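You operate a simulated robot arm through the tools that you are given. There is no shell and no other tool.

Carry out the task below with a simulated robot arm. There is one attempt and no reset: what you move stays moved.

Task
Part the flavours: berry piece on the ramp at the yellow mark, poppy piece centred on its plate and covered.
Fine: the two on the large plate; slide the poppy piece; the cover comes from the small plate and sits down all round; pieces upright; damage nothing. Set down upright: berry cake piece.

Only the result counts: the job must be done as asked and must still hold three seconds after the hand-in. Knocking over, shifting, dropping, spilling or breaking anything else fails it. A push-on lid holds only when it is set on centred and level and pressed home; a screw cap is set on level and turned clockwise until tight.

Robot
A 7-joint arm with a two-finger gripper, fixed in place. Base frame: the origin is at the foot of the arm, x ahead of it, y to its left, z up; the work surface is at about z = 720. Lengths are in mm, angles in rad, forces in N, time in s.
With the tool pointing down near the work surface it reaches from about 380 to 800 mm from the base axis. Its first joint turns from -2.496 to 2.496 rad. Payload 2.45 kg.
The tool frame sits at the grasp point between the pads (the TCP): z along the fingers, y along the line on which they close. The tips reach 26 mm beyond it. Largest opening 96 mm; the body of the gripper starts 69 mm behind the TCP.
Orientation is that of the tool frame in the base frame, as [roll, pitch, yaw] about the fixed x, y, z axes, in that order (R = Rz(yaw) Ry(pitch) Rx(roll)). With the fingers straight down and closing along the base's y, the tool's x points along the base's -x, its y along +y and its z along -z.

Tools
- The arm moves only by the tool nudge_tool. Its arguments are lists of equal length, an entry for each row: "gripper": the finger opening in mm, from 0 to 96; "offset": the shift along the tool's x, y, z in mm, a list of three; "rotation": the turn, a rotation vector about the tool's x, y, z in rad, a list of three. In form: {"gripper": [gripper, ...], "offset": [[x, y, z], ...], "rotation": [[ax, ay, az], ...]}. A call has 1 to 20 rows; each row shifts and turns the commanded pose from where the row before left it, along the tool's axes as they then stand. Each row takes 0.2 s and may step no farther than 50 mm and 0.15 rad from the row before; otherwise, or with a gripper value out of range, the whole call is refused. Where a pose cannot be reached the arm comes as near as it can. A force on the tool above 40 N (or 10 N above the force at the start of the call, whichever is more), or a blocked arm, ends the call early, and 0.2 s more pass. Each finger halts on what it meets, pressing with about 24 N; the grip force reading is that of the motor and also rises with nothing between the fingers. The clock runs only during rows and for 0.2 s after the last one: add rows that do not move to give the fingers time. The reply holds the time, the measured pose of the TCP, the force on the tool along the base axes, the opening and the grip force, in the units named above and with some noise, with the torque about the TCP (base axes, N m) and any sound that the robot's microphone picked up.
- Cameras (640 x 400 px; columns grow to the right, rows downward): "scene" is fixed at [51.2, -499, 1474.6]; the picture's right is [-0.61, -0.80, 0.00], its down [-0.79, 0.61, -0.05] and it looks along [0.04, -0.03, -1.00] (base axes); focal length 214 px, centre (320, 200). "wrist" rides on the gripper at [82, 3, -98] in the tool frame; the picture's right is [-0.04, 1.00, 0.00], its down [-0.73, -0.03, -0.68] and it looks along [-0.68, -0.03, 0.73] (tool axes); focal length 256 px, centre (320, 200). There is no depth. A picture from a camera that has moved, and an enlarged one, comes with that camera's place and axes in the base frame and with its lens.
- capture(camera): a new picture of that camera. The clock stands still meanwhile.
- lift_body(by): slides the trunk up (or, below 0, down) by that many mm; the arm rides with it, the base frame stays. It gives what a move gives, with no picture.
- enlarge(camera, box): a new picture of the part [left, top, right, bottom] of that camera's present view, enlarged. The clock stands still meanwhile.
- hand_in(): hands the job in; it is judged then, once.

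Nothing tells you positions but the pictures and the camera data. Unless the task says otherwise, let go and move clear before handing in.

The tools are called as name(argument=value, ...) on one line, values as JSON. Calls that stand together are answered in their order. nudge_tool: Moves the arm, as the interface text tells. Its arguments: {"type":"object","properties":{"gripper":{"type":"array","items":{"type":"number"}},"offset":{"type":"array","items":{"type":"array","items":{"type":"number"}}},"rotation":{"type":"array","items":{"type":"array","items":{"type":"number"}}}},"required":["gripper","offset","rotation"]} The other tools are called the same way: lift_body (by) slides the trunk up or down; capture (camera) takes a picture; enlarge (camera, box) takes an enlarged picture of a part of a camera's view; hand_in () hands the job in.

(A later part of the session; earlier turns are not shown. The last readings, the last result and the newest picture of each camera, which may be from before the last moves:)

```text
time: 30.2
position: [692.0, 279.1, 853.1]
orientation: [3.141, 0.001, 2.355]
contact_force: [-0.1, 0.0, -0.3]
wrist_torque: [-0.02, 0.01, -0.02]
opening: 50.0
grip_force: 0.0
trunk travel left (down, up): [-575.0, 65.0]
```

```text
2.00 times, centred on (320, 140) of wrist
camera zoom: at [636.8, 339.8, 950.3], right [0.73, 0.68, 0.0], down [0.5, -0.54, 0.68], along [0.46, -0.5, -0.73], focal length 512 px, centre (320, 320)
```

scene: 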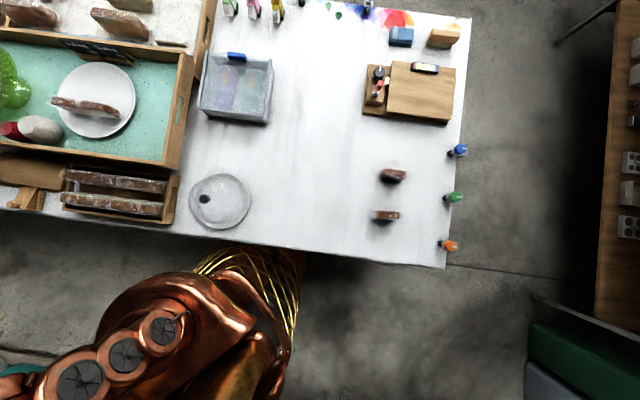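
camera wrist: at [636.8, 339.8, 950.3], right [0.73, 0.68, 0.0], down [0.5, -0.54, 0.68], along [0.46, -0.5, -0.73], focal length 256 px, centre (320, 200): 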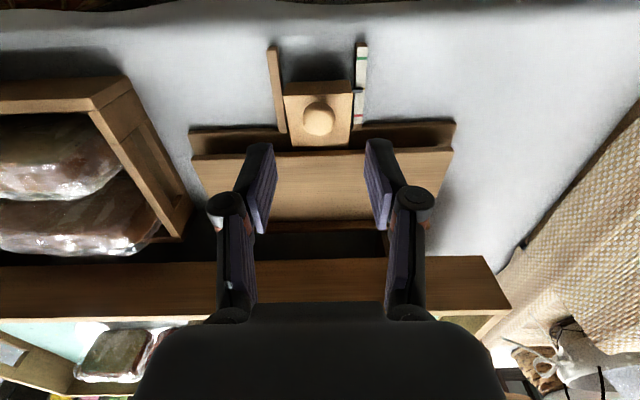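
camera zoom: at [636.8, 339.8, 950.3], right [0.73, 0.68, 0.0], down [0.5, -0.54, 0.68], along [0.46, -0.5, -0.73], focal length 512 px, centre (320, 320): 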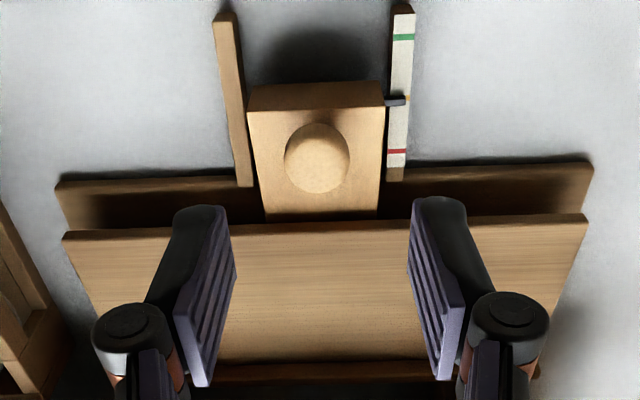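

The index stays on yellow. Next I'll view the raised ramp from its end to get its heights and slope before picking the berry piece.

nudge_tool(gripper=[60, 60, 60, 60, 60, 60, 60, 60, 60, 60, 60, 60, 60, 60, 60], offset=[[0, 0, -5], [0, 0, -5], [0, 0, -5], [0, 0, -5], [0, 0, -5], [0, 0, -5], [0, 0, -5], [0, 0, -5], [0, 0, -5], [0, 0, -5], [0, 0, -5], [27, -24.5, 0], [27, -24.5, 0], [27, -24.5, 0], [0, 0, 0]], rotation=[[0, 0, -0.143], [0, 0, -0.143], [0, 0, -0.143], [0, 0, -0.143], [0, 0, -0.143], [0, 0, -0.143], [0, 0, -0.143], [0, 0, -0.143], [0, 0, -0.143], [0, 0, -0.143], [0, 0, -0.143], [0, 0, 0], [0, 0, 0], [0, 0, 0], [0, 0, 0]])

capture(camera="wrist")

enlarge(camera="wrist", box=[160, 80, 480, 280])

```text
time: 33.4
position: [685.5, 168.1, 906.7]
orientation: [3.141, 0.0, -2.356]
contact_force: [-0.6, 0.1, -0.4]
wrist_torque: [0.01, -0.01, -0.01]
opening: 59.9
grip_force: 0.1
trunk travel left (down, up): [-575.0, 65.0]
```

```text
taken
camera wrist: at [626.8, 113.7, 1004.5], right [-0.68, 0.73, 0.0], down [0.54, 0.5, 0.68], along [0.5, 0.46, -0.73], focal length 256 px, centre (320, 200)
```

wrist: 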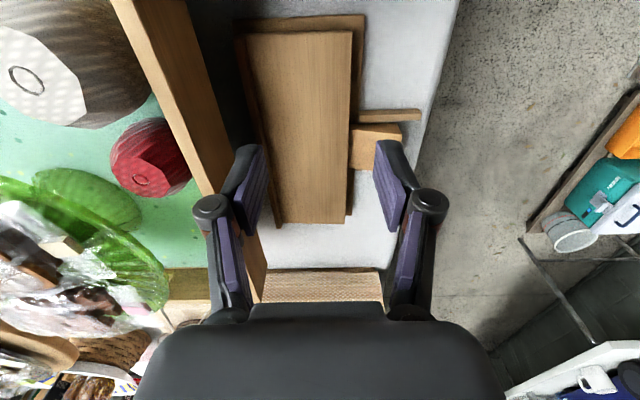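

```text
2.00 times, centred on (320, 180) of wrist
camera zoom: at [626.8, 113.7, 1004.5], right [-0.68, 0.73, 0.0], down [0.54, 0.5, 0.68], along [0.5, 0.46, -0.73], focal length 512 px, centre (320, 240)
```

zoom: 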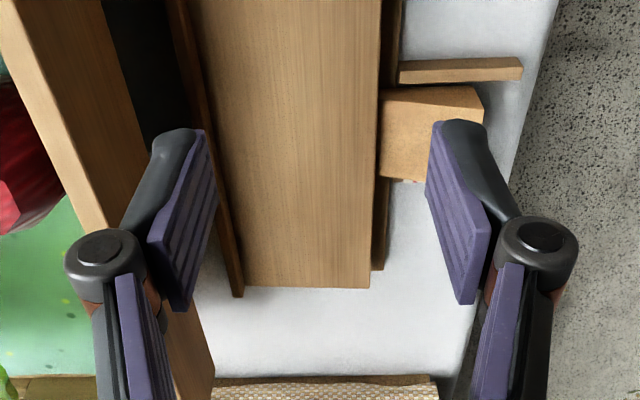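

enlarge(camera="scene", box=[0, 150, 96, 210])

```text
6.67 times, centred on (48, 180) of scene
camera zoom: at [51.2, -499.0, 1474.6], right [-0.61, -0.8, 0.0], down [-0.79, 0.61, -0.05], along [0.04, -0.03, -1.0], focal length 1430 px, centre (2133, 333)
```

zoom: 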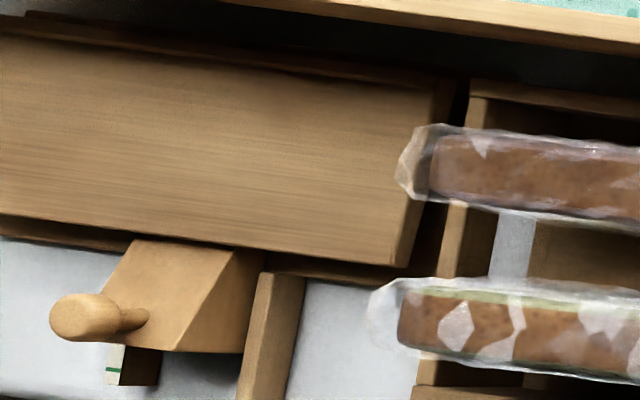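

The ramp top runs from about z 751 at the near edge to about 744 at the far edge, a slope of roughly 4°, centred near (760, 215). Next I'll go over the berry piece for a precise look.

nudge_tool(gripper=[60, 60, 60, 60, 60, 60, 60, 60, 60, 60], offset=[[0, 0, -30], [0, 0, -20], [25.2, -40.4, 0], [25.2, -40.4, 0], [25.2, -40.4, 0], [25.2, -40.4, 0], [25.2, -40.4, 0], [25.2, -40.4, 0], [0, 0, 25], [0, 0, 0]], rotation=[[0, 0, 0], [0, 0, 0], [0, 0, 0], [0, 0, 0], [0, 0, 0], [0, 0, 0], [0, 0, 0], [0, 0, 0], [0, 0, 0], [0, 0, 0]])

capture(camera="wrist")

enlarge(camera="wrist", box=[200, 40, 440, 190])

```text
time: 35.6
position: [751.8, -107.9, 930.7]
orientation: [3.141, -0.001, -2.354]
contact_force: [0.0, 0.2, 0.4]
wrist_torque: [-0.01, 0.0, -0.03]
opening: 60.1
grip_force: 0.0
trunk travel left (down, up): [-575.0, 65.0]
```

```text
taken
camera wrist: at [693.3, -162.7, 1029.2], right [-0.68, 0.73, 0.0], down [0.54, 0.5, 0.68], along [0.5, 0.46, -0.73], focal length 256 px, centre (320, 200)
```

wrist: 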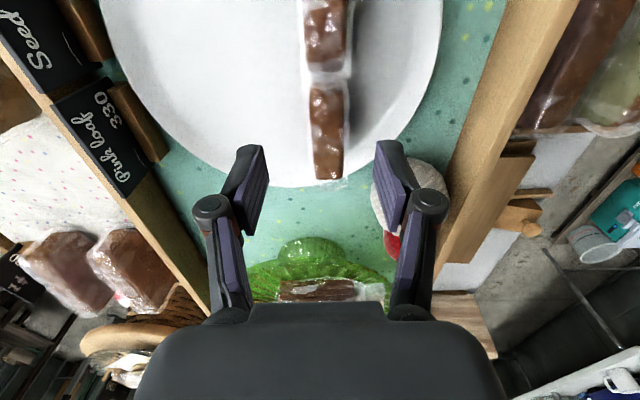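

```text
2.67 times, centred on (320, 115) of wrist
camera zoom: at [693.3, -162.7, 1029.2], right [-0.68, 0.73, 0.0], down [0.54, 0.5, 0.68], along [0.5, 0.46, -0.73], focal length 683 px, centre (320, 427)
```

zoom: 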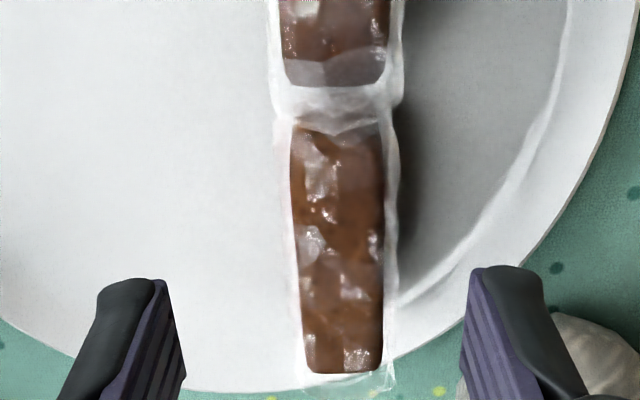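

The berry piece's top is centred near (766, −88), about 80 mm long and 30 mm thick. I'll line up over it and lower with open fingers on both faces, keeping the tips above the plate.

nudge_tool(gripper=[70, 70, 70, 70, 70, 70], offset=[[-24.1, 4, 0], [0, 0, 20], [0, 0, 20], [0, 0, 15], [0, 0, 10], [0, 0, 0]], rotation=[[0, 0, 0], [0, 0, 0], [0, 0, 0], [0, 0, 0], [0, 0, 0], [0, 0, 0]])

capture(camera="wrist")

enlarge(camera="scene", box=[40, 55, 152, 125])

```text
time: 37.0
position: [764.8, -87.7, 869.5]
orientation: [3.141, -0.001, -2.351]
contact_force: [0.0, -0.2, 0.1]
wrist_torque: [0.02, -0.01, 0.01]
opening: 70.4
grip_force: 0.2
trunk travel left (down, up): [-575.0, 65.0]
```

```text
taken
camera wrist: at [706.8, -142.8, 966.6], right [-0.68, 0.73, 0.0], down [0.54, 0.5, 0.68], along [0.5, 0.46, -0.73], focal length 256 px, centre (320, 200)
```

wrist: 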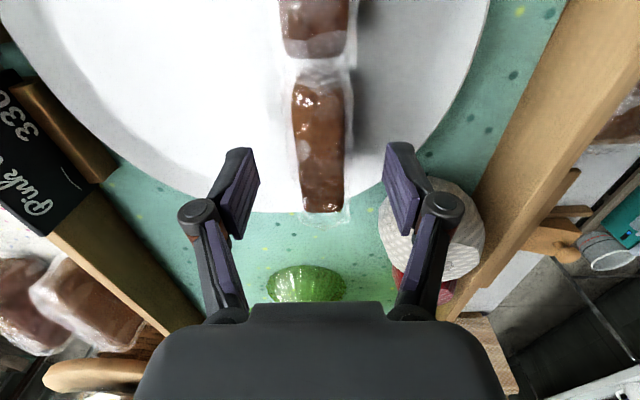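

```text
5.71 times, centred on (96, 90) of scene
camera zoom: at [51.2, -499.0, 1474.6], right [-0.61, -0.8, 0.0], down [-0.79, 0.61, -0.05], along [0.04, -0.03, -1.0], focal length 1226 px, centre (1600, 829)
```

zoom: 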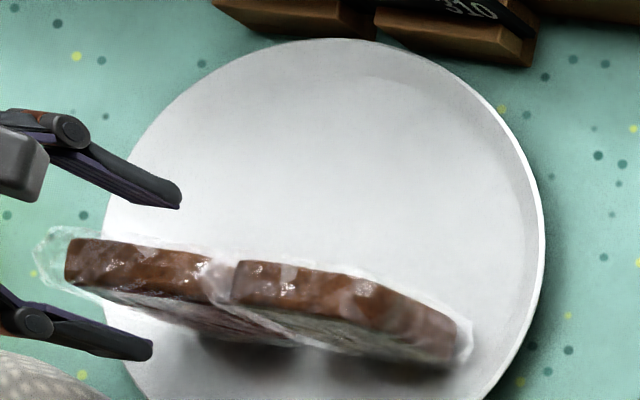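

nudge_tool(gripper=[70, 70, 70, 70], offset=[[3, 0, 8], [0, 0, 8], [0, 0, 7], [0, 0, 0]], rotation=[[0, 0, 0], [0, 0, 0], [0, 0, 0], [0, 0, 0]])

capture(camera="wrist")

enlarge(camera="scene", box=[40, 55, 152, 125])

```text
time: 38.0
position: [764.0, -91.6, 846.7]
orientation: [3.141, 0.001, -2.354]
contact_force: [-0.7, -0.3, 1.0]
wrist_torque: [0.0, 0.01, 0.01]
opening: 70.1
grip_force: 0.1
trunk travel left (down, up): [-575.0, 65.0]
```

```text
taken
camera wrist: at [704.9, -145.6, 943.6], right [-0.68, 0.73, 0.0], down [0.54, 0.5, 0.68], along [0.5, 0.46, -0.73], focal length 256 px, centre (320, 200)
```

wrist: 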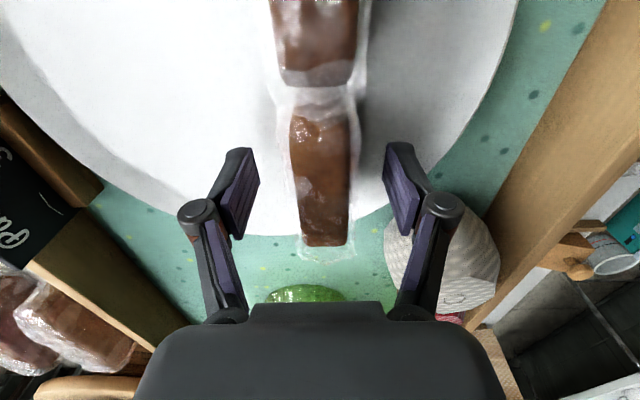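

```text
5.71 times, centred on (96, 90) of scene
camera zoom: at [51.2, -499.0, 1474.6], right [-0.61, -0.8, 0.0], down [-0.79, 0.61, -0.05], along [0.04, -0.03, -1.0], focal length 1226 px, centre (1600, 829)
```

zoom: 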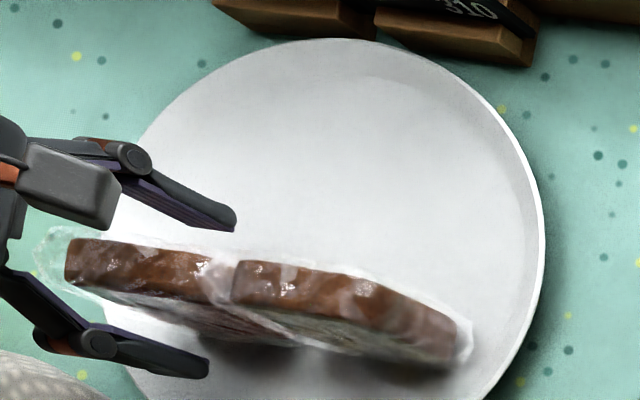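

The fingers straddle the berry piece with the tips clear of the plate. I'll close gently in stages and read the grip.

nudge_tool(gripper=[60, 50, 40, 36, 34, 34, 34], offset=[[0, 0, 0], [0, 0, 0], [0, 0, 0], [0, 0, 0], [0, 0, 0], [0, 0, 0], [0, 0, 0]], rotation=[[0, 0, 0], [0, 0, 0], [0, 0, 0], [0, 0, 0], [0, 0, 0], [0, 0, 0], [0, 0, 0]])

enlarge(camera="wrist", box=[200, 80, 440, 280])

```text
time: 39.6
position: [764.3, -91.1, 846.1]
orientation: [3.14, 0.0, -2.354]
contact_force: [0.2, 0.3, 0.3]
wrist_torque: [0.0, -0.02, 0.01]
opening: 34.2
grip_force: 0.0
trunk travel left (down, up): [-575.0, 65.0]
```

```text
2.00 times, centred on (320, 180) of wrist
camera zoom: at [704.8, -145.5, 943.6], right [-0.68, 0.73, 0.0], down [0.54, 0.5, 0.68], along [0.5, 0.46, -0.73], focal length 512 px, centre (320, 240)
```

zoom: 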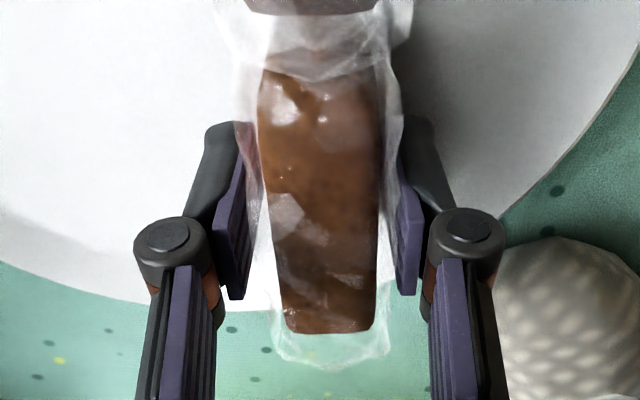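

nudge_tool(gripper=[33, 32, 31, 30, 30], offset=[[0, 0, 0], [0, 0, 0], [0, 0, 0], [0, 0, 0], [0, 0, 0]], rotation=[[0, 0, 0], [0, 0, 0], [0, 0, 0], [0, 0, 0], [0, 0, 0]])

```text
time: 40.8
position: [764.0, -91.4, 847.0]
orientation: [-3.141, 0.0, -2.355]
contact_force: [0.3, 0.2, 0.1]
wrist_torque: [-0.01, 0.01, -0.01]
opening: 30.0
grip_force: 0.4
trunk travel left (down, up): [-575.0, 65.0]
```

nudge_tool(gripper=[29, 28, 27, 26, 26], offset=[[0, 0, 0], [0, 0, 0], [0, 0, 0], [0, 0, 0], [0, 0, 0]], rotation=[[0, 0, 0], [0, 0, 0], [0, 0, 0], [0, 0, 0], [0, 0, 0]])

```text
time: 42.0
position: [763.2, -90.4, 846.0]
orientation: [-3.141, 0.0, -2.355]
contact_force: [-0.6, 0.1, 0.6]
wrist_torque: [0.02, -0.01, -0.03]
opening: 29.6
grip_force: 8.5
trunk travel left (down, up): [-575.0, 65.0]
```

nudge_tool(gripper=[24.5, 24.5, 24.5, 24.5, 24.5], offset=[[0, 0, 0], [0, 0, -1], [0, 0, -2], [0, 0, -3], [0, 0, 0]], rotation=[[0, 0, 0], [0, 0, 0], [0, 0, 0], [0, 0, 0], [0, 0, 0]])

capture(camera="wrist")

enlarge(camera="scene", box=[40, 55, 152, 125])

```text
time: 43.2
position: [762.7, -90.6, 851.8]
orientation: [-3.141, 0.001, -2.354]
contact_force: [-0.1, -0.3, -0.6]
wrist_torque: [0.01, -0.02, 0.0]
opening: 30.0
grip_force: 9.4
trunk travel left (down, up): [-575.0, 65.0]
```

```text
taken
camera wrist: at [704.1, -145.4, 949.0], right [-0.68, 0.73, 0.0], down [0.54, 0.5, 0.68], along [0.5, 0.46, -0.73], focal length 256 px, centre (320, 200)
```

wrist: 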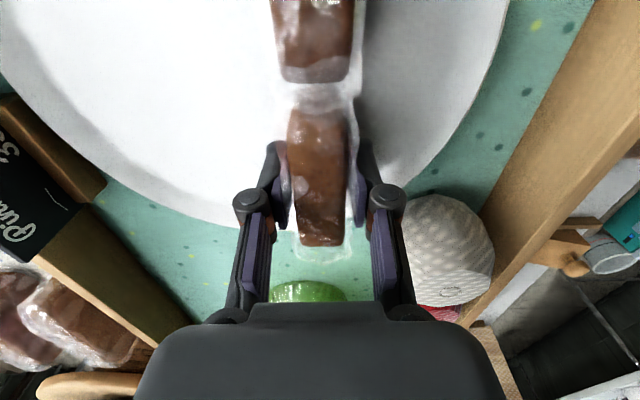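

```text
5.71 times, centred on (96, 90) of scene
camera zoom: at [51.2, -499.0, 1474.6], right [-0.61, -0.8, 0.0], down [-0.79, 0.61, -0.05], along [0.04, -0.03, -1.0], focal length 1226 px, centre (1600, 829)
```

zoom: 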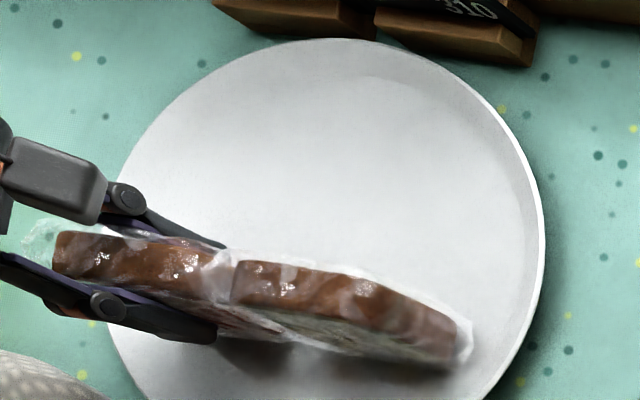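

The berry piece has come off the plate cleanly and the poppy piece didn't move. I'll lift it higher, clear of the shakers and tray wall.

nudge_tool(gripper=[23, 23, 23, 23, 23, 23, 23, 23], offset=[[0, 0, -5], [0, 0, -10], [0, 0, -15], [0, 0, -20], [0, 0, -20], [0, 0, -15], [0, 0, -5], [0, 0, 0]], rotation=[[0, 0, 0], [0, 0, 0], [0, 0, 0], [0, 0, 0], [0, 0, 0], [0, 0, 0], [0, 0, 0], [0, 0, 0]])

capture(camera="wrist")

capture(camera="scene")

```text
time: 45.0
position: [764.5, -91.4, 941.6]
orientation: [3.142, 0.0, -2.354]
contact_force: [0.6, 0.2, -1.2]
wrist_torque: [0.02, 0.01, 0.01]
opening: 29.7
grip_force: 9.1
trunk travel left (down, up): [-575.0, 65.0]
```

```text
taken
camera wrist: at [704.6, -145.7, 1040.2], right [-0.68, 0.73, 0.0], down [0.54, 0.5, 0.68], along [0.5, 0.46, -0.73], focal length 256 px, centre (320, 200)
```

wrist: 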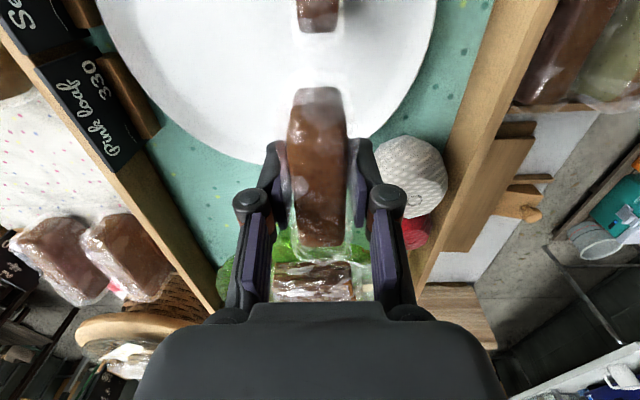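

```text
taken
```

scene: 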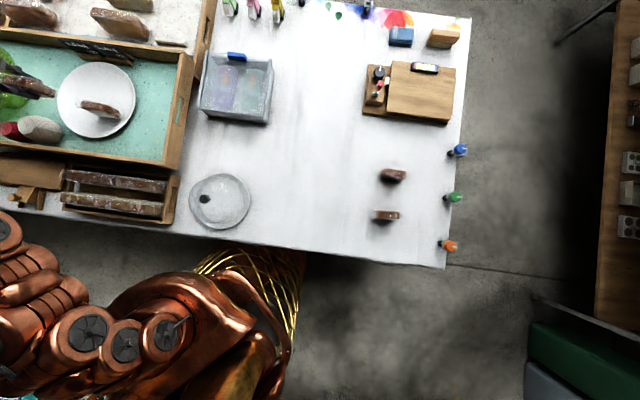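

enlarge(camera="wrist", box=[200, 70, 440, 270])

enlarge(camera="scene", box=[0, 60, 96, 120])

```text
2.00 times, centred on (320, 170) of wrist
camera zoom: at [704.6, -145.7, 1040.2], right [-0.68, 0.73, 0.0], down [0.54, 0.5, 0.68], along [0.5, 0.46, -0.73], focal length 512 px, centre (320, 260)
```

zoom: 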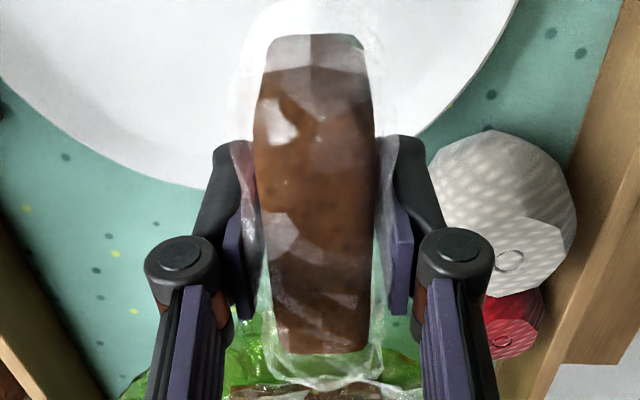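

```text
6.67 times, centred on (48, 90) of scene
camera zoom: at [51.2, -499.0, 1474.6], right [-0.61, -0.8, 0.0], down [-0.79, 0.61, -0.05], along [0.04, -0.03, -1.0], focal length 1430 px, centre (2133, 933)
```

zoom: 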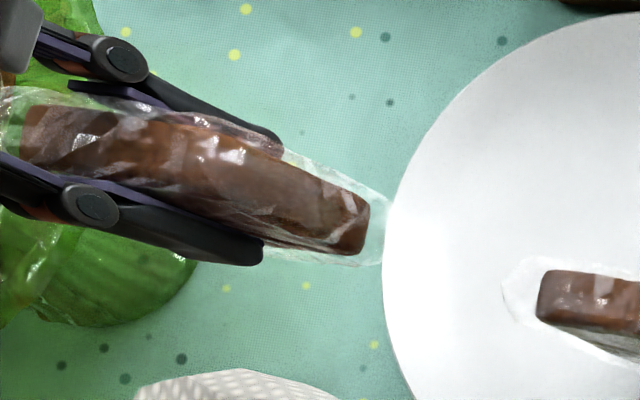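

The piece is secure; the end nearest the poppy piece has sagged about 4°, which I'll correct with a small tool tilt. Now carrying it across to above the ramp.

nudge_tool(gripper=[23, 23, 23, 23, 23, 23, 23, 23, 23, 23, 23, 23, 23, 23], offset=[[-8, 9.2, 0], [-16, 18.4, 0], [-16, 18.4, 0], [-16, 18.4, 0], [-16, 18.4, 0], [-16, 18.4, 0], [-16, 18.4, 0], [-16, 18.4, 0], [-16, 18.4, 0], [-16, 18.4, 0], [-16, 18.4, 0], [-16, 18.4, 0], [-7.5, 9, 0], [0, 0, 0]], rotation=[[0, 0, 0], [0, 0, 0], [0, 0, 0], [0, 0, 0], [0, 0, 0], [0, 0, 0], [0, 0, 0], [0, 0, 0], [0, 0, 0], [0, 0, 0], [0, 0, 0], [0, 0, 0], [0, 0, 0], [0, 0, 0]])

capture(camera="wrist")

enlarge(camera="wrist", box=[200, 70, 440, 270])

capture(camera="scene")

```text
time: 48.0
position: [743.1, 200.8, 942.7]
orientation: [-3.14, -0.002, -2.356]
contact_force: [-0.2, 0.2, -0.5]
wrist_torque: [0.0, -0.02, -0.02]
opening: 29.6
grip_force: 8.7
trunk travel left (down, up): [-575.0, 65.0]
```

```text
taken
camera wrist: at [684.0, 146.6, 1039.9], right [-0.68, 0.73, 0.0], down [0.54, 0.5, 0.68], along [0.5, 0.46, -0.73], focal length 256 px, centre (320, 200)
```

wrist: 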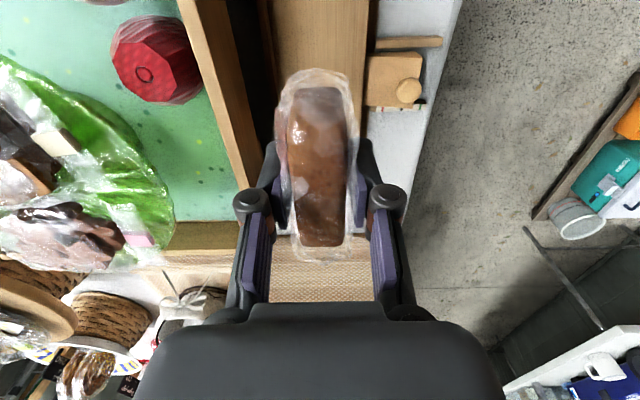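

```text
2.00 times, centred on (320, 170) of wrist
camera zoom: at [684.0, 146.6, 1039.9], right [-0.68, 0.73, 0.0], down [0.54, 0.5, 0.68], along [0.5, 0.46, -0.73], focal length 512 px, centre (320, 260)
```

zoom: 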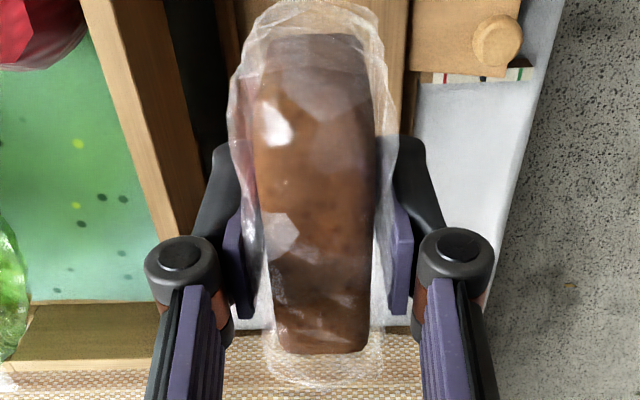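

```text
taken
```

scene: 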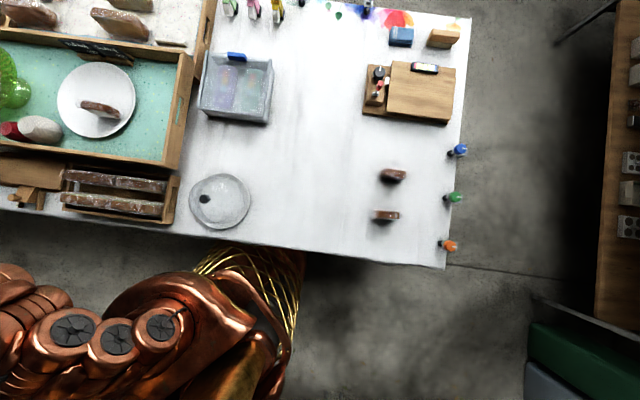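

enlarge(camera="wrist", box=[264, 60, 376, 130])

enlarge(camera="wrist", box=[264, 190, 376, 270])

```text
5.71 times, centred on (320, 95) of wrist
camera zoom: at [684.0, 146.6, 1039.9], right [-0.68, 0.73, 0.0], down [0.54, 0.5, 0.68], along [0.5, 0.46, -0.73], focal length 1463 px, centre (320, 800)
```

zoom: 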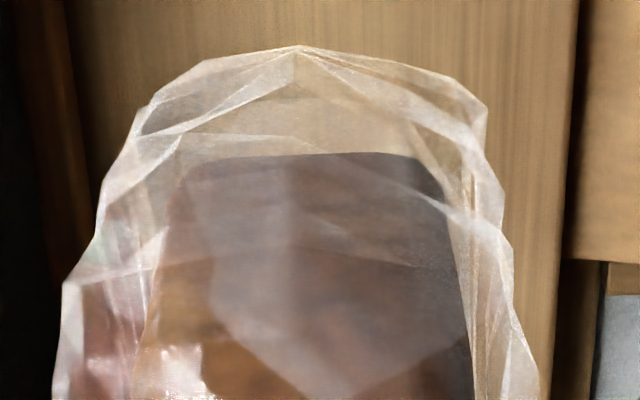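

```text
5.00 times, centred on (320, 230) of wrist
camera zoom: at [684.0, 146.6, 1039.9], right [-0.68, 0.73, 0.0], down [0.54, 0.5, 0.68], along [0.5, 0.46, -0.73], focal length 1280 px, centre (320, 50)
```

zoom: 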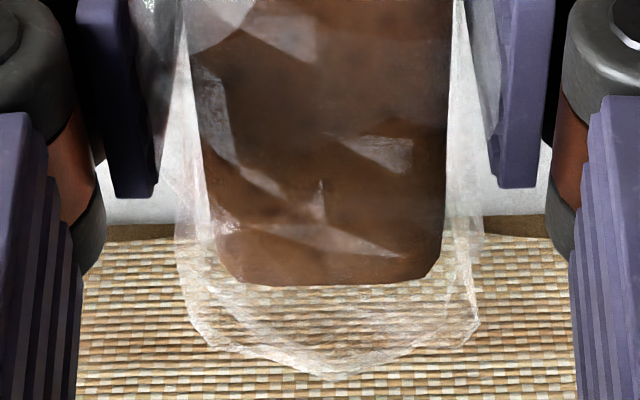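

On closer comparison of features on the wrap, the piece has not sagged in the grip, so only the ramp's slope needs matching. Lowering towards the ramp.

nudge_tool(gripper=[23, 23, 23, 23, 23, 23, 23, 23, 23], offset=[[0, 0, 15], [0, 0, 22], [0, 0, 22], [0, 0, 22], [0, 0, 22], [0, 0, 18], [0, 0, 14], [0, 0, 0], [0, 0, 0]], rotation=[[0, 0, 0], [0, 0, 0], [0, 0, 0], [0, 0, 0], [0, 0, 0], [0, 0, 0], [0, 0, 0], [-0.06, 0, 0], [0, 0, 0]])

capture(camera="wrist")

enlarge(camera="scene", box=[0, 130, 96, 210])

```text
time: 50.0
position: [741.5, 199.4, 806.3]
orientation: [3.081, 0.0, -2.357]
contact_force: [-0.6, -0.7, -1.6]
wrist_torque: [-0.03, -0.02, -0.01]
opening: 29.9
grip_force: 9.1
trunk travel left (down, up): [-575.0, 65.0]
```

```text
taken
camera wrist: at [687.5, 140.4, 903.7], right [-0.68, 0.73, 0.06], down [0.57, 0.47, 0.68], along [0.47, 0.49, -0.73], focal length 256 px, centre (320, 200)
```

wrist: 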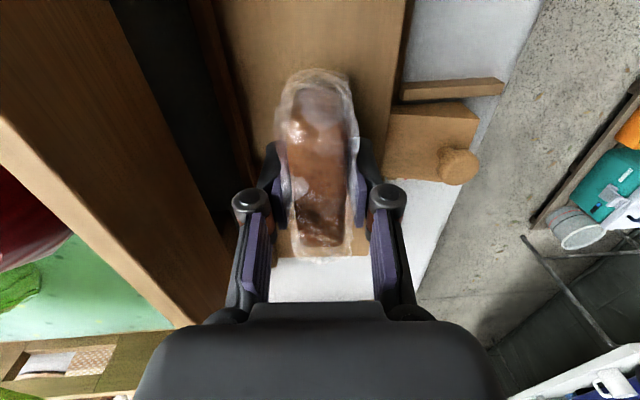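

```text
5.00 times, centred on (48, 170) of scene
camera zoom: at [51.2, -499.0, 1474.6], right [-0.61, -0.8, 0.0], down [-0.79, 0.61, -0.05], along [0.04, -0.03, -1.0], focal length 1072 px, centre (1680, 350)
```

zoom: 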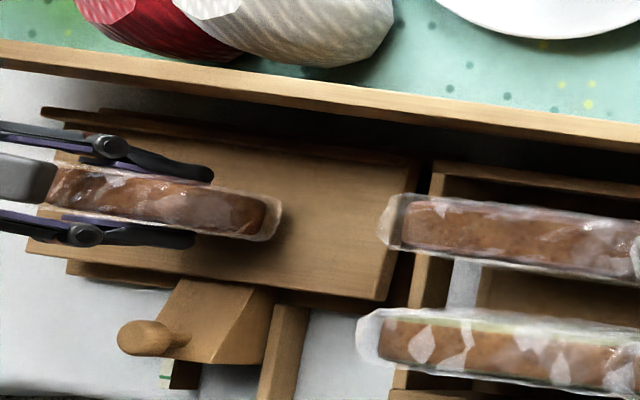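

nudge_tool(gripper=[23, 23, 23, 23], offset=[[0, 0, 4], [0, 0, 3], [0, 0, 3], [0, 0, 0]], rotation=[[0, 0, 0], [0, 0, 0], [0, 0, 0], [0, 0, 0]])

nudge_tool(gripper=[23, 23, 23], offset=[[0, 0, 1.5], [0, 0, 1], [0, 0, 0]], rotation=[[0, 0, 0], [0, 0, 0], [0, 0, 0]])

```text
time: 51.0
position: [742.0, 200.1, 796.8]
orientation: [3.083, 0.001, -2.355]
contact_force: [-0.2, -1.1, 5.1]
wrist_torque: [0.1, -0.08, 0.01]
opening: 29.5
grip_force: 9.0
trunk travel left (down, up): [-575.0, 65.0]
```

```text
time: 51.8
position: [740.7, 200.6, 793.9]
orientation: [3.082, 0.0, -2.355]
contact_force: [2.5, -0.8, 5.8]
wrist_torque: [0.01, -0.1, -0.01]
opening: 29.5
grip_force: 8.8
trunk travel left (down, up): [-575.0, 65.0]
```

capture(camera="wrist")

enlarge(camera="scene", box=[0, 130, 96, 210])

enlarge(camera="wrist", box=[200, 50, 440, 270])

```text
taken
camera wrist: at [686.7, 141.8, 892.2], right [-0.68, 0.73, 0.06], down [0.57, 0.47, 0.68], along [0.47, 0.49, -0.73], focal length 256 px, centre (320, 200)
```

wrist: 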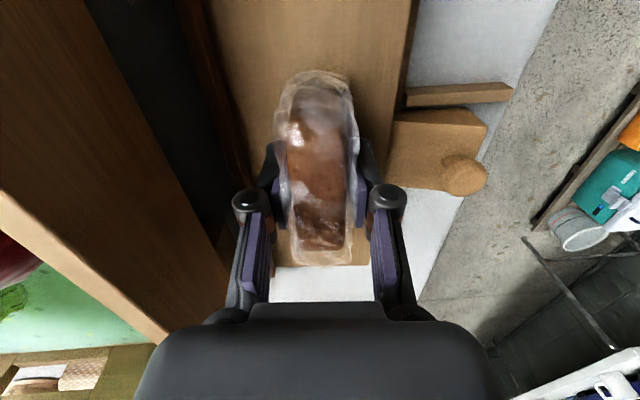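

```text
5.00 times, centred on (48, 170) of scene
camera zoom: at [51.2, -499.0, 1474.6], right [-0.61, -0.8, 0.0], down [-0.79, 0.61, -0.05], along [0.04, -0.03, -1.0], focal length 1072 px, centre (1680, 350)
```

zoom: 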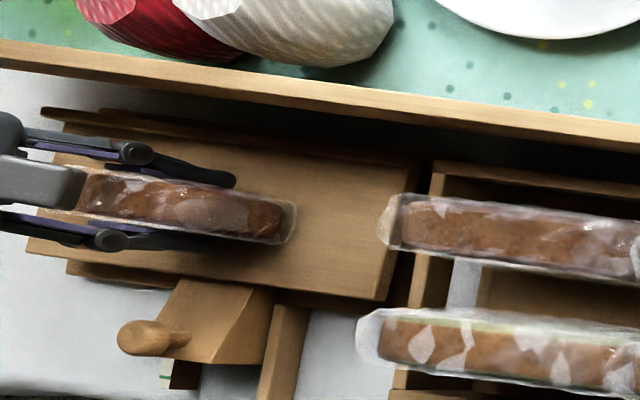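

```text
1.82 times, centred on (320, 160) of wrist
camera zoom: at [686.7, 141.8, 892.2], right [-0.68, 0.73, 0.06], down [0.57, 0.47, 0.68], along [0.47, 0.49, -0.73], focal length 465 px, centre (320, 273)
```

zoom: 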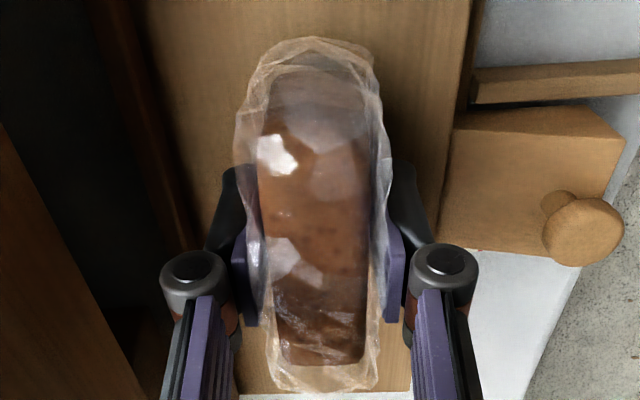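

nudge_tool(gripper=[23, 23, 23], offset=[[0, 0, 1], [0, 0, 0], [0, 0, 0]], rotation=[[0, 0, 0], [0, 0, 0], [0, 0, 0]])

enlarge(camera="wrist", box=[200, 50, 440, 270])

```text
time: 52.6
position: [741.6, 201.8, 792.7]
orientation: [3.082, 0.0, -2.355]
contact_force: [1.5, -1.9, 6.1]
wrist_torque: [-0.04, -0.06, 0.01]
opening: 29.5
grip_force: 9.6
trunk travel left (down, up): [-575.0, 65.0]
```

```text
1.82 times, centred on (320, 160) of wrist
camera zoom: at [686.5, 142.1, 891.5], right [-0.68, 0.73, 0.06], down [0.57, 0.47, 0.68], along [0.47, 0.49, -0.73], focal length 465 px, centre (320, 273)
```

zoom: 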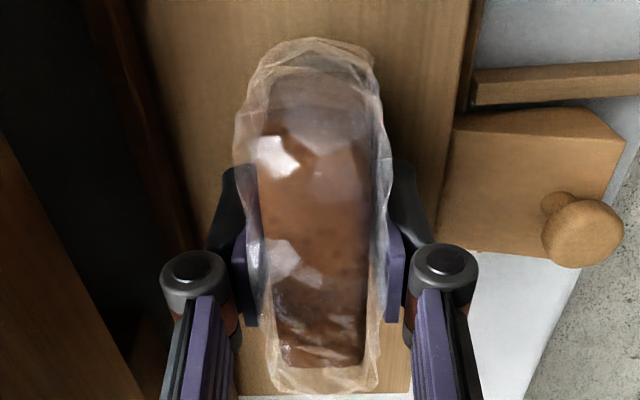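

The piece is standing on the ramp (about 6 N upward). I'll open the fingers slowly.

nudge_tool(gripper=[27, 29, 30, 31, 32, 34, 36, 40], offset=[[0, 0, 0], [0, 0, 0], [0, 0, 0], [0, 0, 0], [0, 0, 0], [0, 0, 0], [0, 0, 0], [0, 0, 0]], rotation=[[0, 0, 0], [0, 0, 0], [0, 0, 0], [0, 0, 0], [0, 0, 0], [0, 0, 0], [0, 0, 0], [0, 0, 0]])

enlarge(camera="wrist", box=[200, 50, 440, 270])

enlarge(camera="scene", box=[0, 130, 96, 210])

```text
time: 54.4
position: [742.2, 200.4, 793.3]
orientation: [3.083, 0.001, -2.355]
contact_force: [0.7, 0.1, 0.1]
wrist_torque: [0.01, 0.0, -0.03]
opening: 40.0
grip_force: 0.0
trunk travel left (down, up): [-575.0, 65.0]
```

```text
1.82 times, centred on (320, 160) of wrist
camera zoom: at [686.6, 142.3, 891.3], right [-0.68, 0.73, 0.06], down [0.57, 0.47, 0.68], along [0.47, 0.49, -0.73], focal length 465 px, centre (320, 273)
```

zoom: 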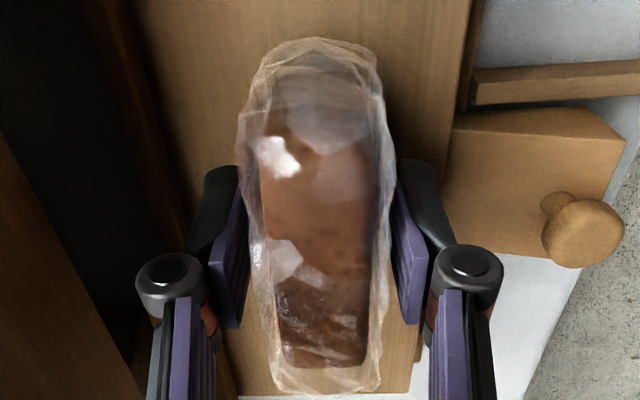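

```text
5.00 times, centred on (48, 170) of scene
camera zoom: at [51.2, -499.0, 1474.6], right [-0.61, -0.8, 0.0], down [-0.79, 0.61, -0.05], along [0.04, -0.03, -1.0], focal length 1072 px, centre (1680, 350)
```

zoom: 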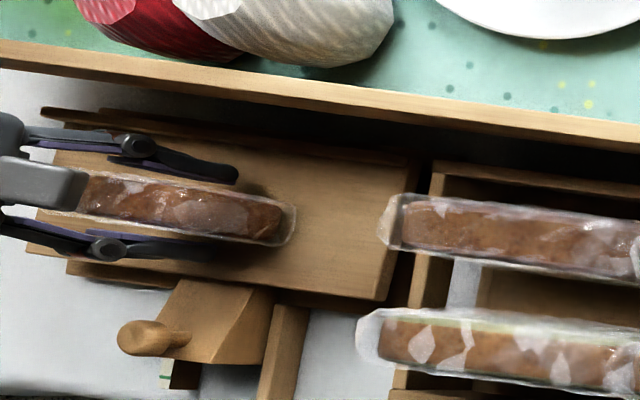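

nudge_tool(gripper=[50, 60, 66, 66, 66, 66, 66, 66, 66], offset=[[0, 0, 0], [0, 0, 0], [0, 0, 0], [0, 0, -10], [0, 0, -15], [0, 0, -25], [0, 0, -35], [0, 0, -35], [0, 0, 0]], rotation=[[0, 0, 0], [0, 0, 0], [0, 0, 0], [0, 0, 0], [0, 0, 0], [0, 0, 0], [0, 0, 0], [0.06, 0, 0], [0, 0, 0]])

capture(camera="wrist")

enlarge(camera="scene", box=[0, 130, 96, 210])

```text
time: 56.4
position: [746.1, 196.2, 912.6]
orientation: [-3.141, 0.001, -2.355]
contact_force: [-0.2, 0.0, 0.1]
wrist_torque: [0.01, 0.01, -0.01]
opening: 66.1
grip_force: 0.1
trunk travel left (down, up): [-575.0, 65.0]
```

```text
taken
camera wrist: at [687.6, 141.4, 1009.8], right [-0.68, 0.73, 0.0], down [0.54, 0.5, 0.68], along [0.5, 0.46, -0.73], focal length 256 px, centre (320, 200)
```

wrist: 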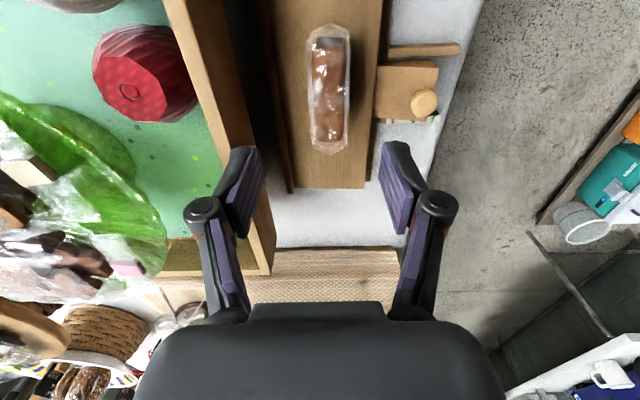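

```text
5.00 times, centred on (48, 170) of scene
camera zoom: at [51.2, -499.0, 1474.6], right [-0.61, -0.8, 0.0], down [-0.79, 0.61, -0.05], along [0.04, -0.03, -1.0], focal length 1072 px, centre (1680, 350)
```

zoom: 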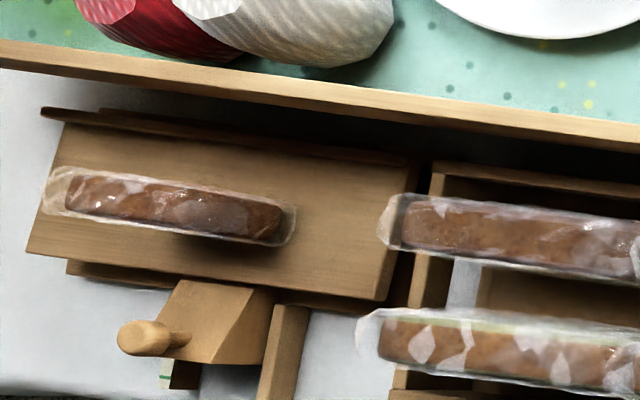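

enlarge(camera="wrist", box=[280, 10, 460, 160])

```text
2.67 times, centred on (370, 85) of wrist
camera zoom: at [687.6, 141.4, 1009.8], right [-0.68, 0.73, 0.0], down [0.54, 0.5, 0.68], along [0.5, 0.46, -0.73], focal length 683 px, centre (187, 507)
```

zoom: 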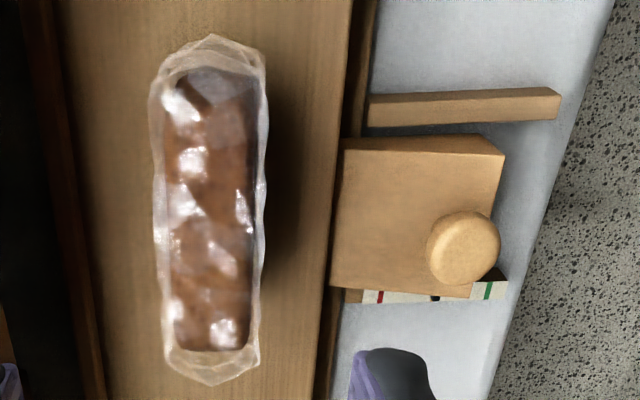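

The berry piece stands upright on the ramp and the index still sits midway at yellow. Next I'll look over the whole large plate, to measure its centre and the poppy piece.

nudge_tool(gripper=[66, 66, 66, 66, 66, 66, 66, 66, 66, 66, 66, 66, 66, 66, 66, 66], offset=[[0, 0, -20], [0, 0, -20], [0, 0, -20], [0, 0, -20], [0, 0, -20], [0, 0, -20], [20.7, -37.3, 0], [20.7, -37.3, 0], [20.7, -37.3, 0], [20.7, -37.3, 0], [20.7, -37.3, 0], [20.7, -37.3, 0], [20.7, -37.3, 0], [20.7, -37.3, 0], [20.7, -37.3, 0], [0, 0, 0]], rotation=[[0, 0, 0.131], [0, 0, 0.131], [0, 0, 0.131], [0, 0, 0.131], [0, 0, 0.131], [0, 0, 0.131], [0, 0, 0], [0, 0, 0], [0, 0, 0], [0, 0, 0], [0, 0, 0], [0, 0, 0], [0, 0, 0], [0, 0, 0], [0, 0, 0], [0, 0, 0]])

capture(camera="wrist")

enlarge(camera="wrist", box=[200, 110, 440, 260])

```text
time: 59.8
position: [532.9, -146.6, 1014.3]
orientation: [3.141, 0.001, -3.141]
contact_force: [0.5, -0.7, -0.8]
wrist_torque: [0.06, 0.01, 0.01]
opening: 66.0
grip_force: 0.2
out of reach, approached as far as the arm can: row 4, 5, 6
trunk travel left (down, up): [-575.0, 65.0]
```

```text
taken
camera wrist: at [452.7, -143.6, 1112.5], right [0.04, 1.0, 0.0], down [0.73, -0.03, 0.68], along [0.68, -0.03, -0.73], focal length 256 px, centre (320, 200)
```

wrist: 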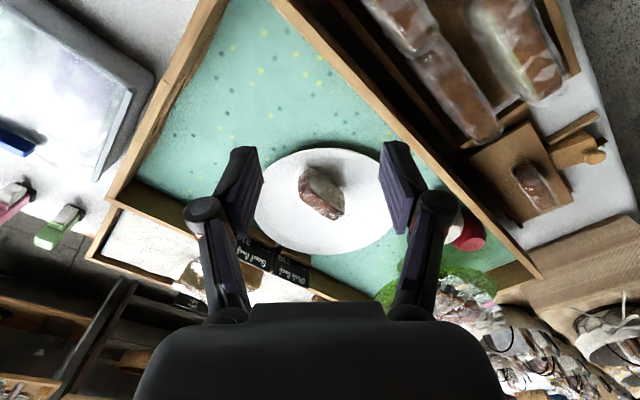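

```text
2.67 times, centred on (320, 185) of wrist
camera zoom: at [452.7, -143.6, 1112.5], right [0.04, 1.0, 0.0], down [0.73, -0.03, 0.68], along [0.68, -0.03, -0.73], focal length 683 px, centre (320, 240)
```

zoom: 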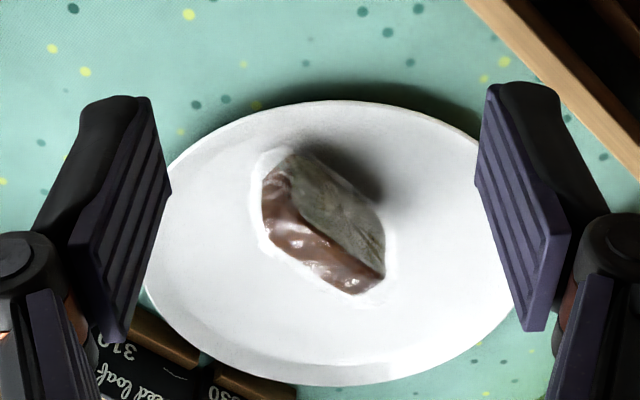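

The poppy piece is alone on the plate now, whose centre I put near (768.5, −146.5). I'll go over the poppy piece with the fingers across its thickness, as I did for the berry.

nudge_tool(gripper=[70, 70, 70, 70, 70, 70, 70, 70, 70, 70, 70, 70], offset=[[-33, -4.3, 18], [-33, -4.3, 18], [-33, -4.3, 18], [-33, -4.3, 18], [-33, -4.3, 18], [0, 0, 0], [0, 0, 0], [0, 0, 0], [0, 0, 0], [0, 0, 0], [0, 0, 0], [0, 0, 0]], rotation=[[0, 0, 0], [0, 0, 0], [0, 0, 0], [0, 0, 0], [0, 0, 0], [0, 0, -0.131], [0, 0, -0.131], [0, 0, -0.131], [0, 0, -0.131], [0, 0, -0.131], [0, 0, -0.131], [0, 0, 0]])

capture(camera="wrist")

enlarge(camera="wrist", box=[200, 40, 440, 190])

```text
time: 62.4
position: [698.9, -165.8, 923.4]
orientation: [-3.141, 0.0, -2.352]
contact_force: [-0.2, 0.9, -0.8]
wrist_torque: [0.05, 0.0, 0.02]
opening: 69.9
grip_force: 0.1
trunk travel left (down, up): [-575.0, 65.0]
```

```text
taken
camera wrist: at [639.4, -221.0, 1021.8], right [-0.68, 0.73, 0.0], down [0.54, 0.5, 0.68], along [0.5, 0.46, -0.73], focal length 256 px, centre (320, 200)
```

wrist: 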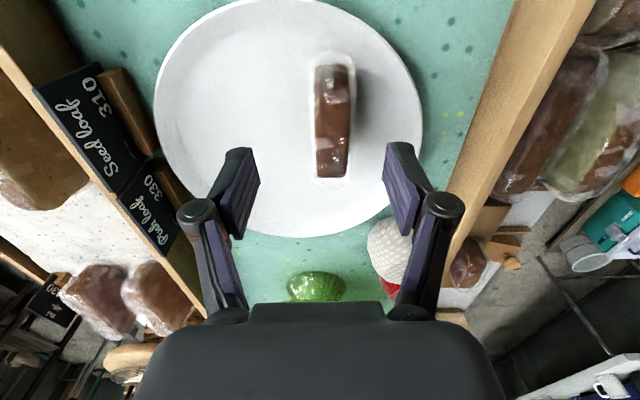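

```text
2.67 times, centred on (320, 115) of wrist
camera zoom: at [639.4, -221.0, 1021.8], right [-0.68, 0.73, 0.0], down [0.54, 0.5, 0.68], along [0.5, 0.46, -0.73], focal length 683 px, centre (320, 427)
```

zoom: 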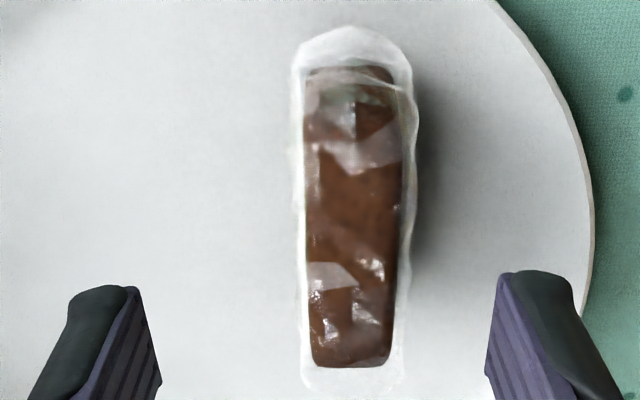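

enlarge(camera="wrist", box=[140, 0, 300, 120])

enlarge(camera="wrist", box=[290, 0, 450, 120])

enlarge(camera="wrist", box=[140, 120, 300, 240])

enlarge(camera="wrist", box=[290, 120, 450, 240])

```text
3.33 times, centred on (220, 60) of wrist
camera zoom: at [639.4, -221.0, 1021.8], right [-0.68, 0.73, 0.0], down [0.54, 0.5, 0.68], along [0.5, 0.46, -0.73], focal length 853 px, centre (653, 667)
```

zoom: 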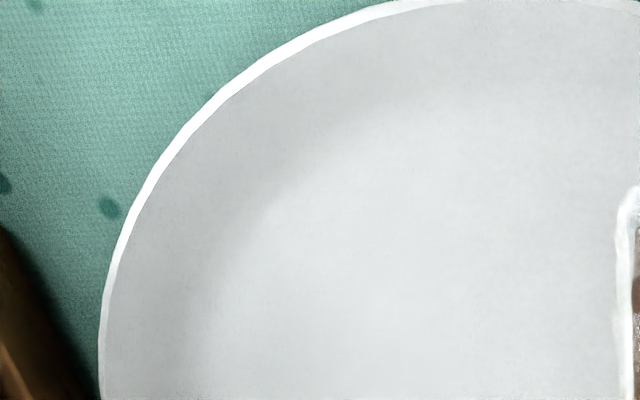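

```text
3.33 times, centred on (370, 60) of wrist
camera zoom: at [639.4, -221.0, 1021.8], right [-0.68, 0.73, 0.0], down [0.54, 0.5, 0.68], along [0.5, 0.46, -0.73], focal length 853 px, centre (153, 667)
```

zoom: 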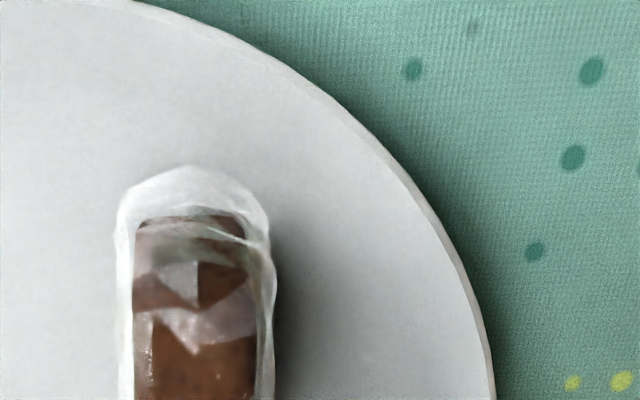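

```text
3.33 times, centred on (220, 180) of wrist
camera zoom: at [639.4, -221.0, 1021.8], right [-0.68, 0.73, 0.0], down [0.54, 0.5, 0.68], along [0.5, 0.46, -0.73], focal length 853 px, centre (653, 267)
```

zoom: 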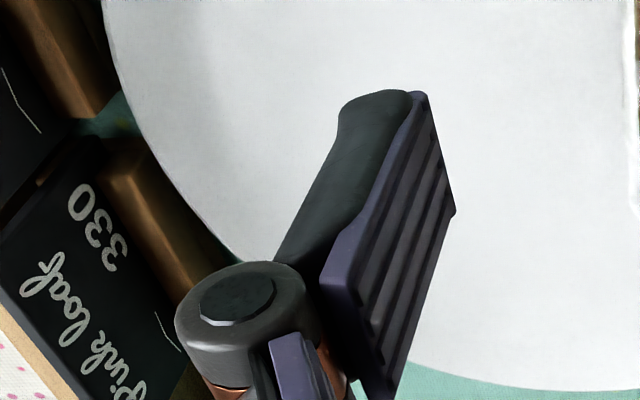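

```text
3.33 times, centred on (370, 180) of wrist
camera zoom: at [639.4, -221.0, 1021.8], right [-0.68, 0.73, 0.0], down [0.54, 0.5, 0.68], along [0.5, 0.46, -0.73], focal length 853 px, centre (153, 267)
```

zoom: 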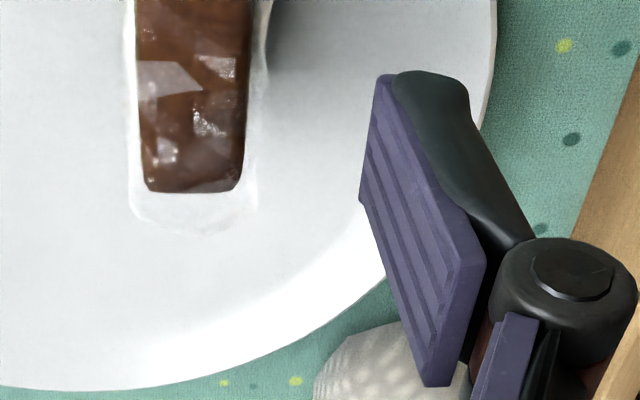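

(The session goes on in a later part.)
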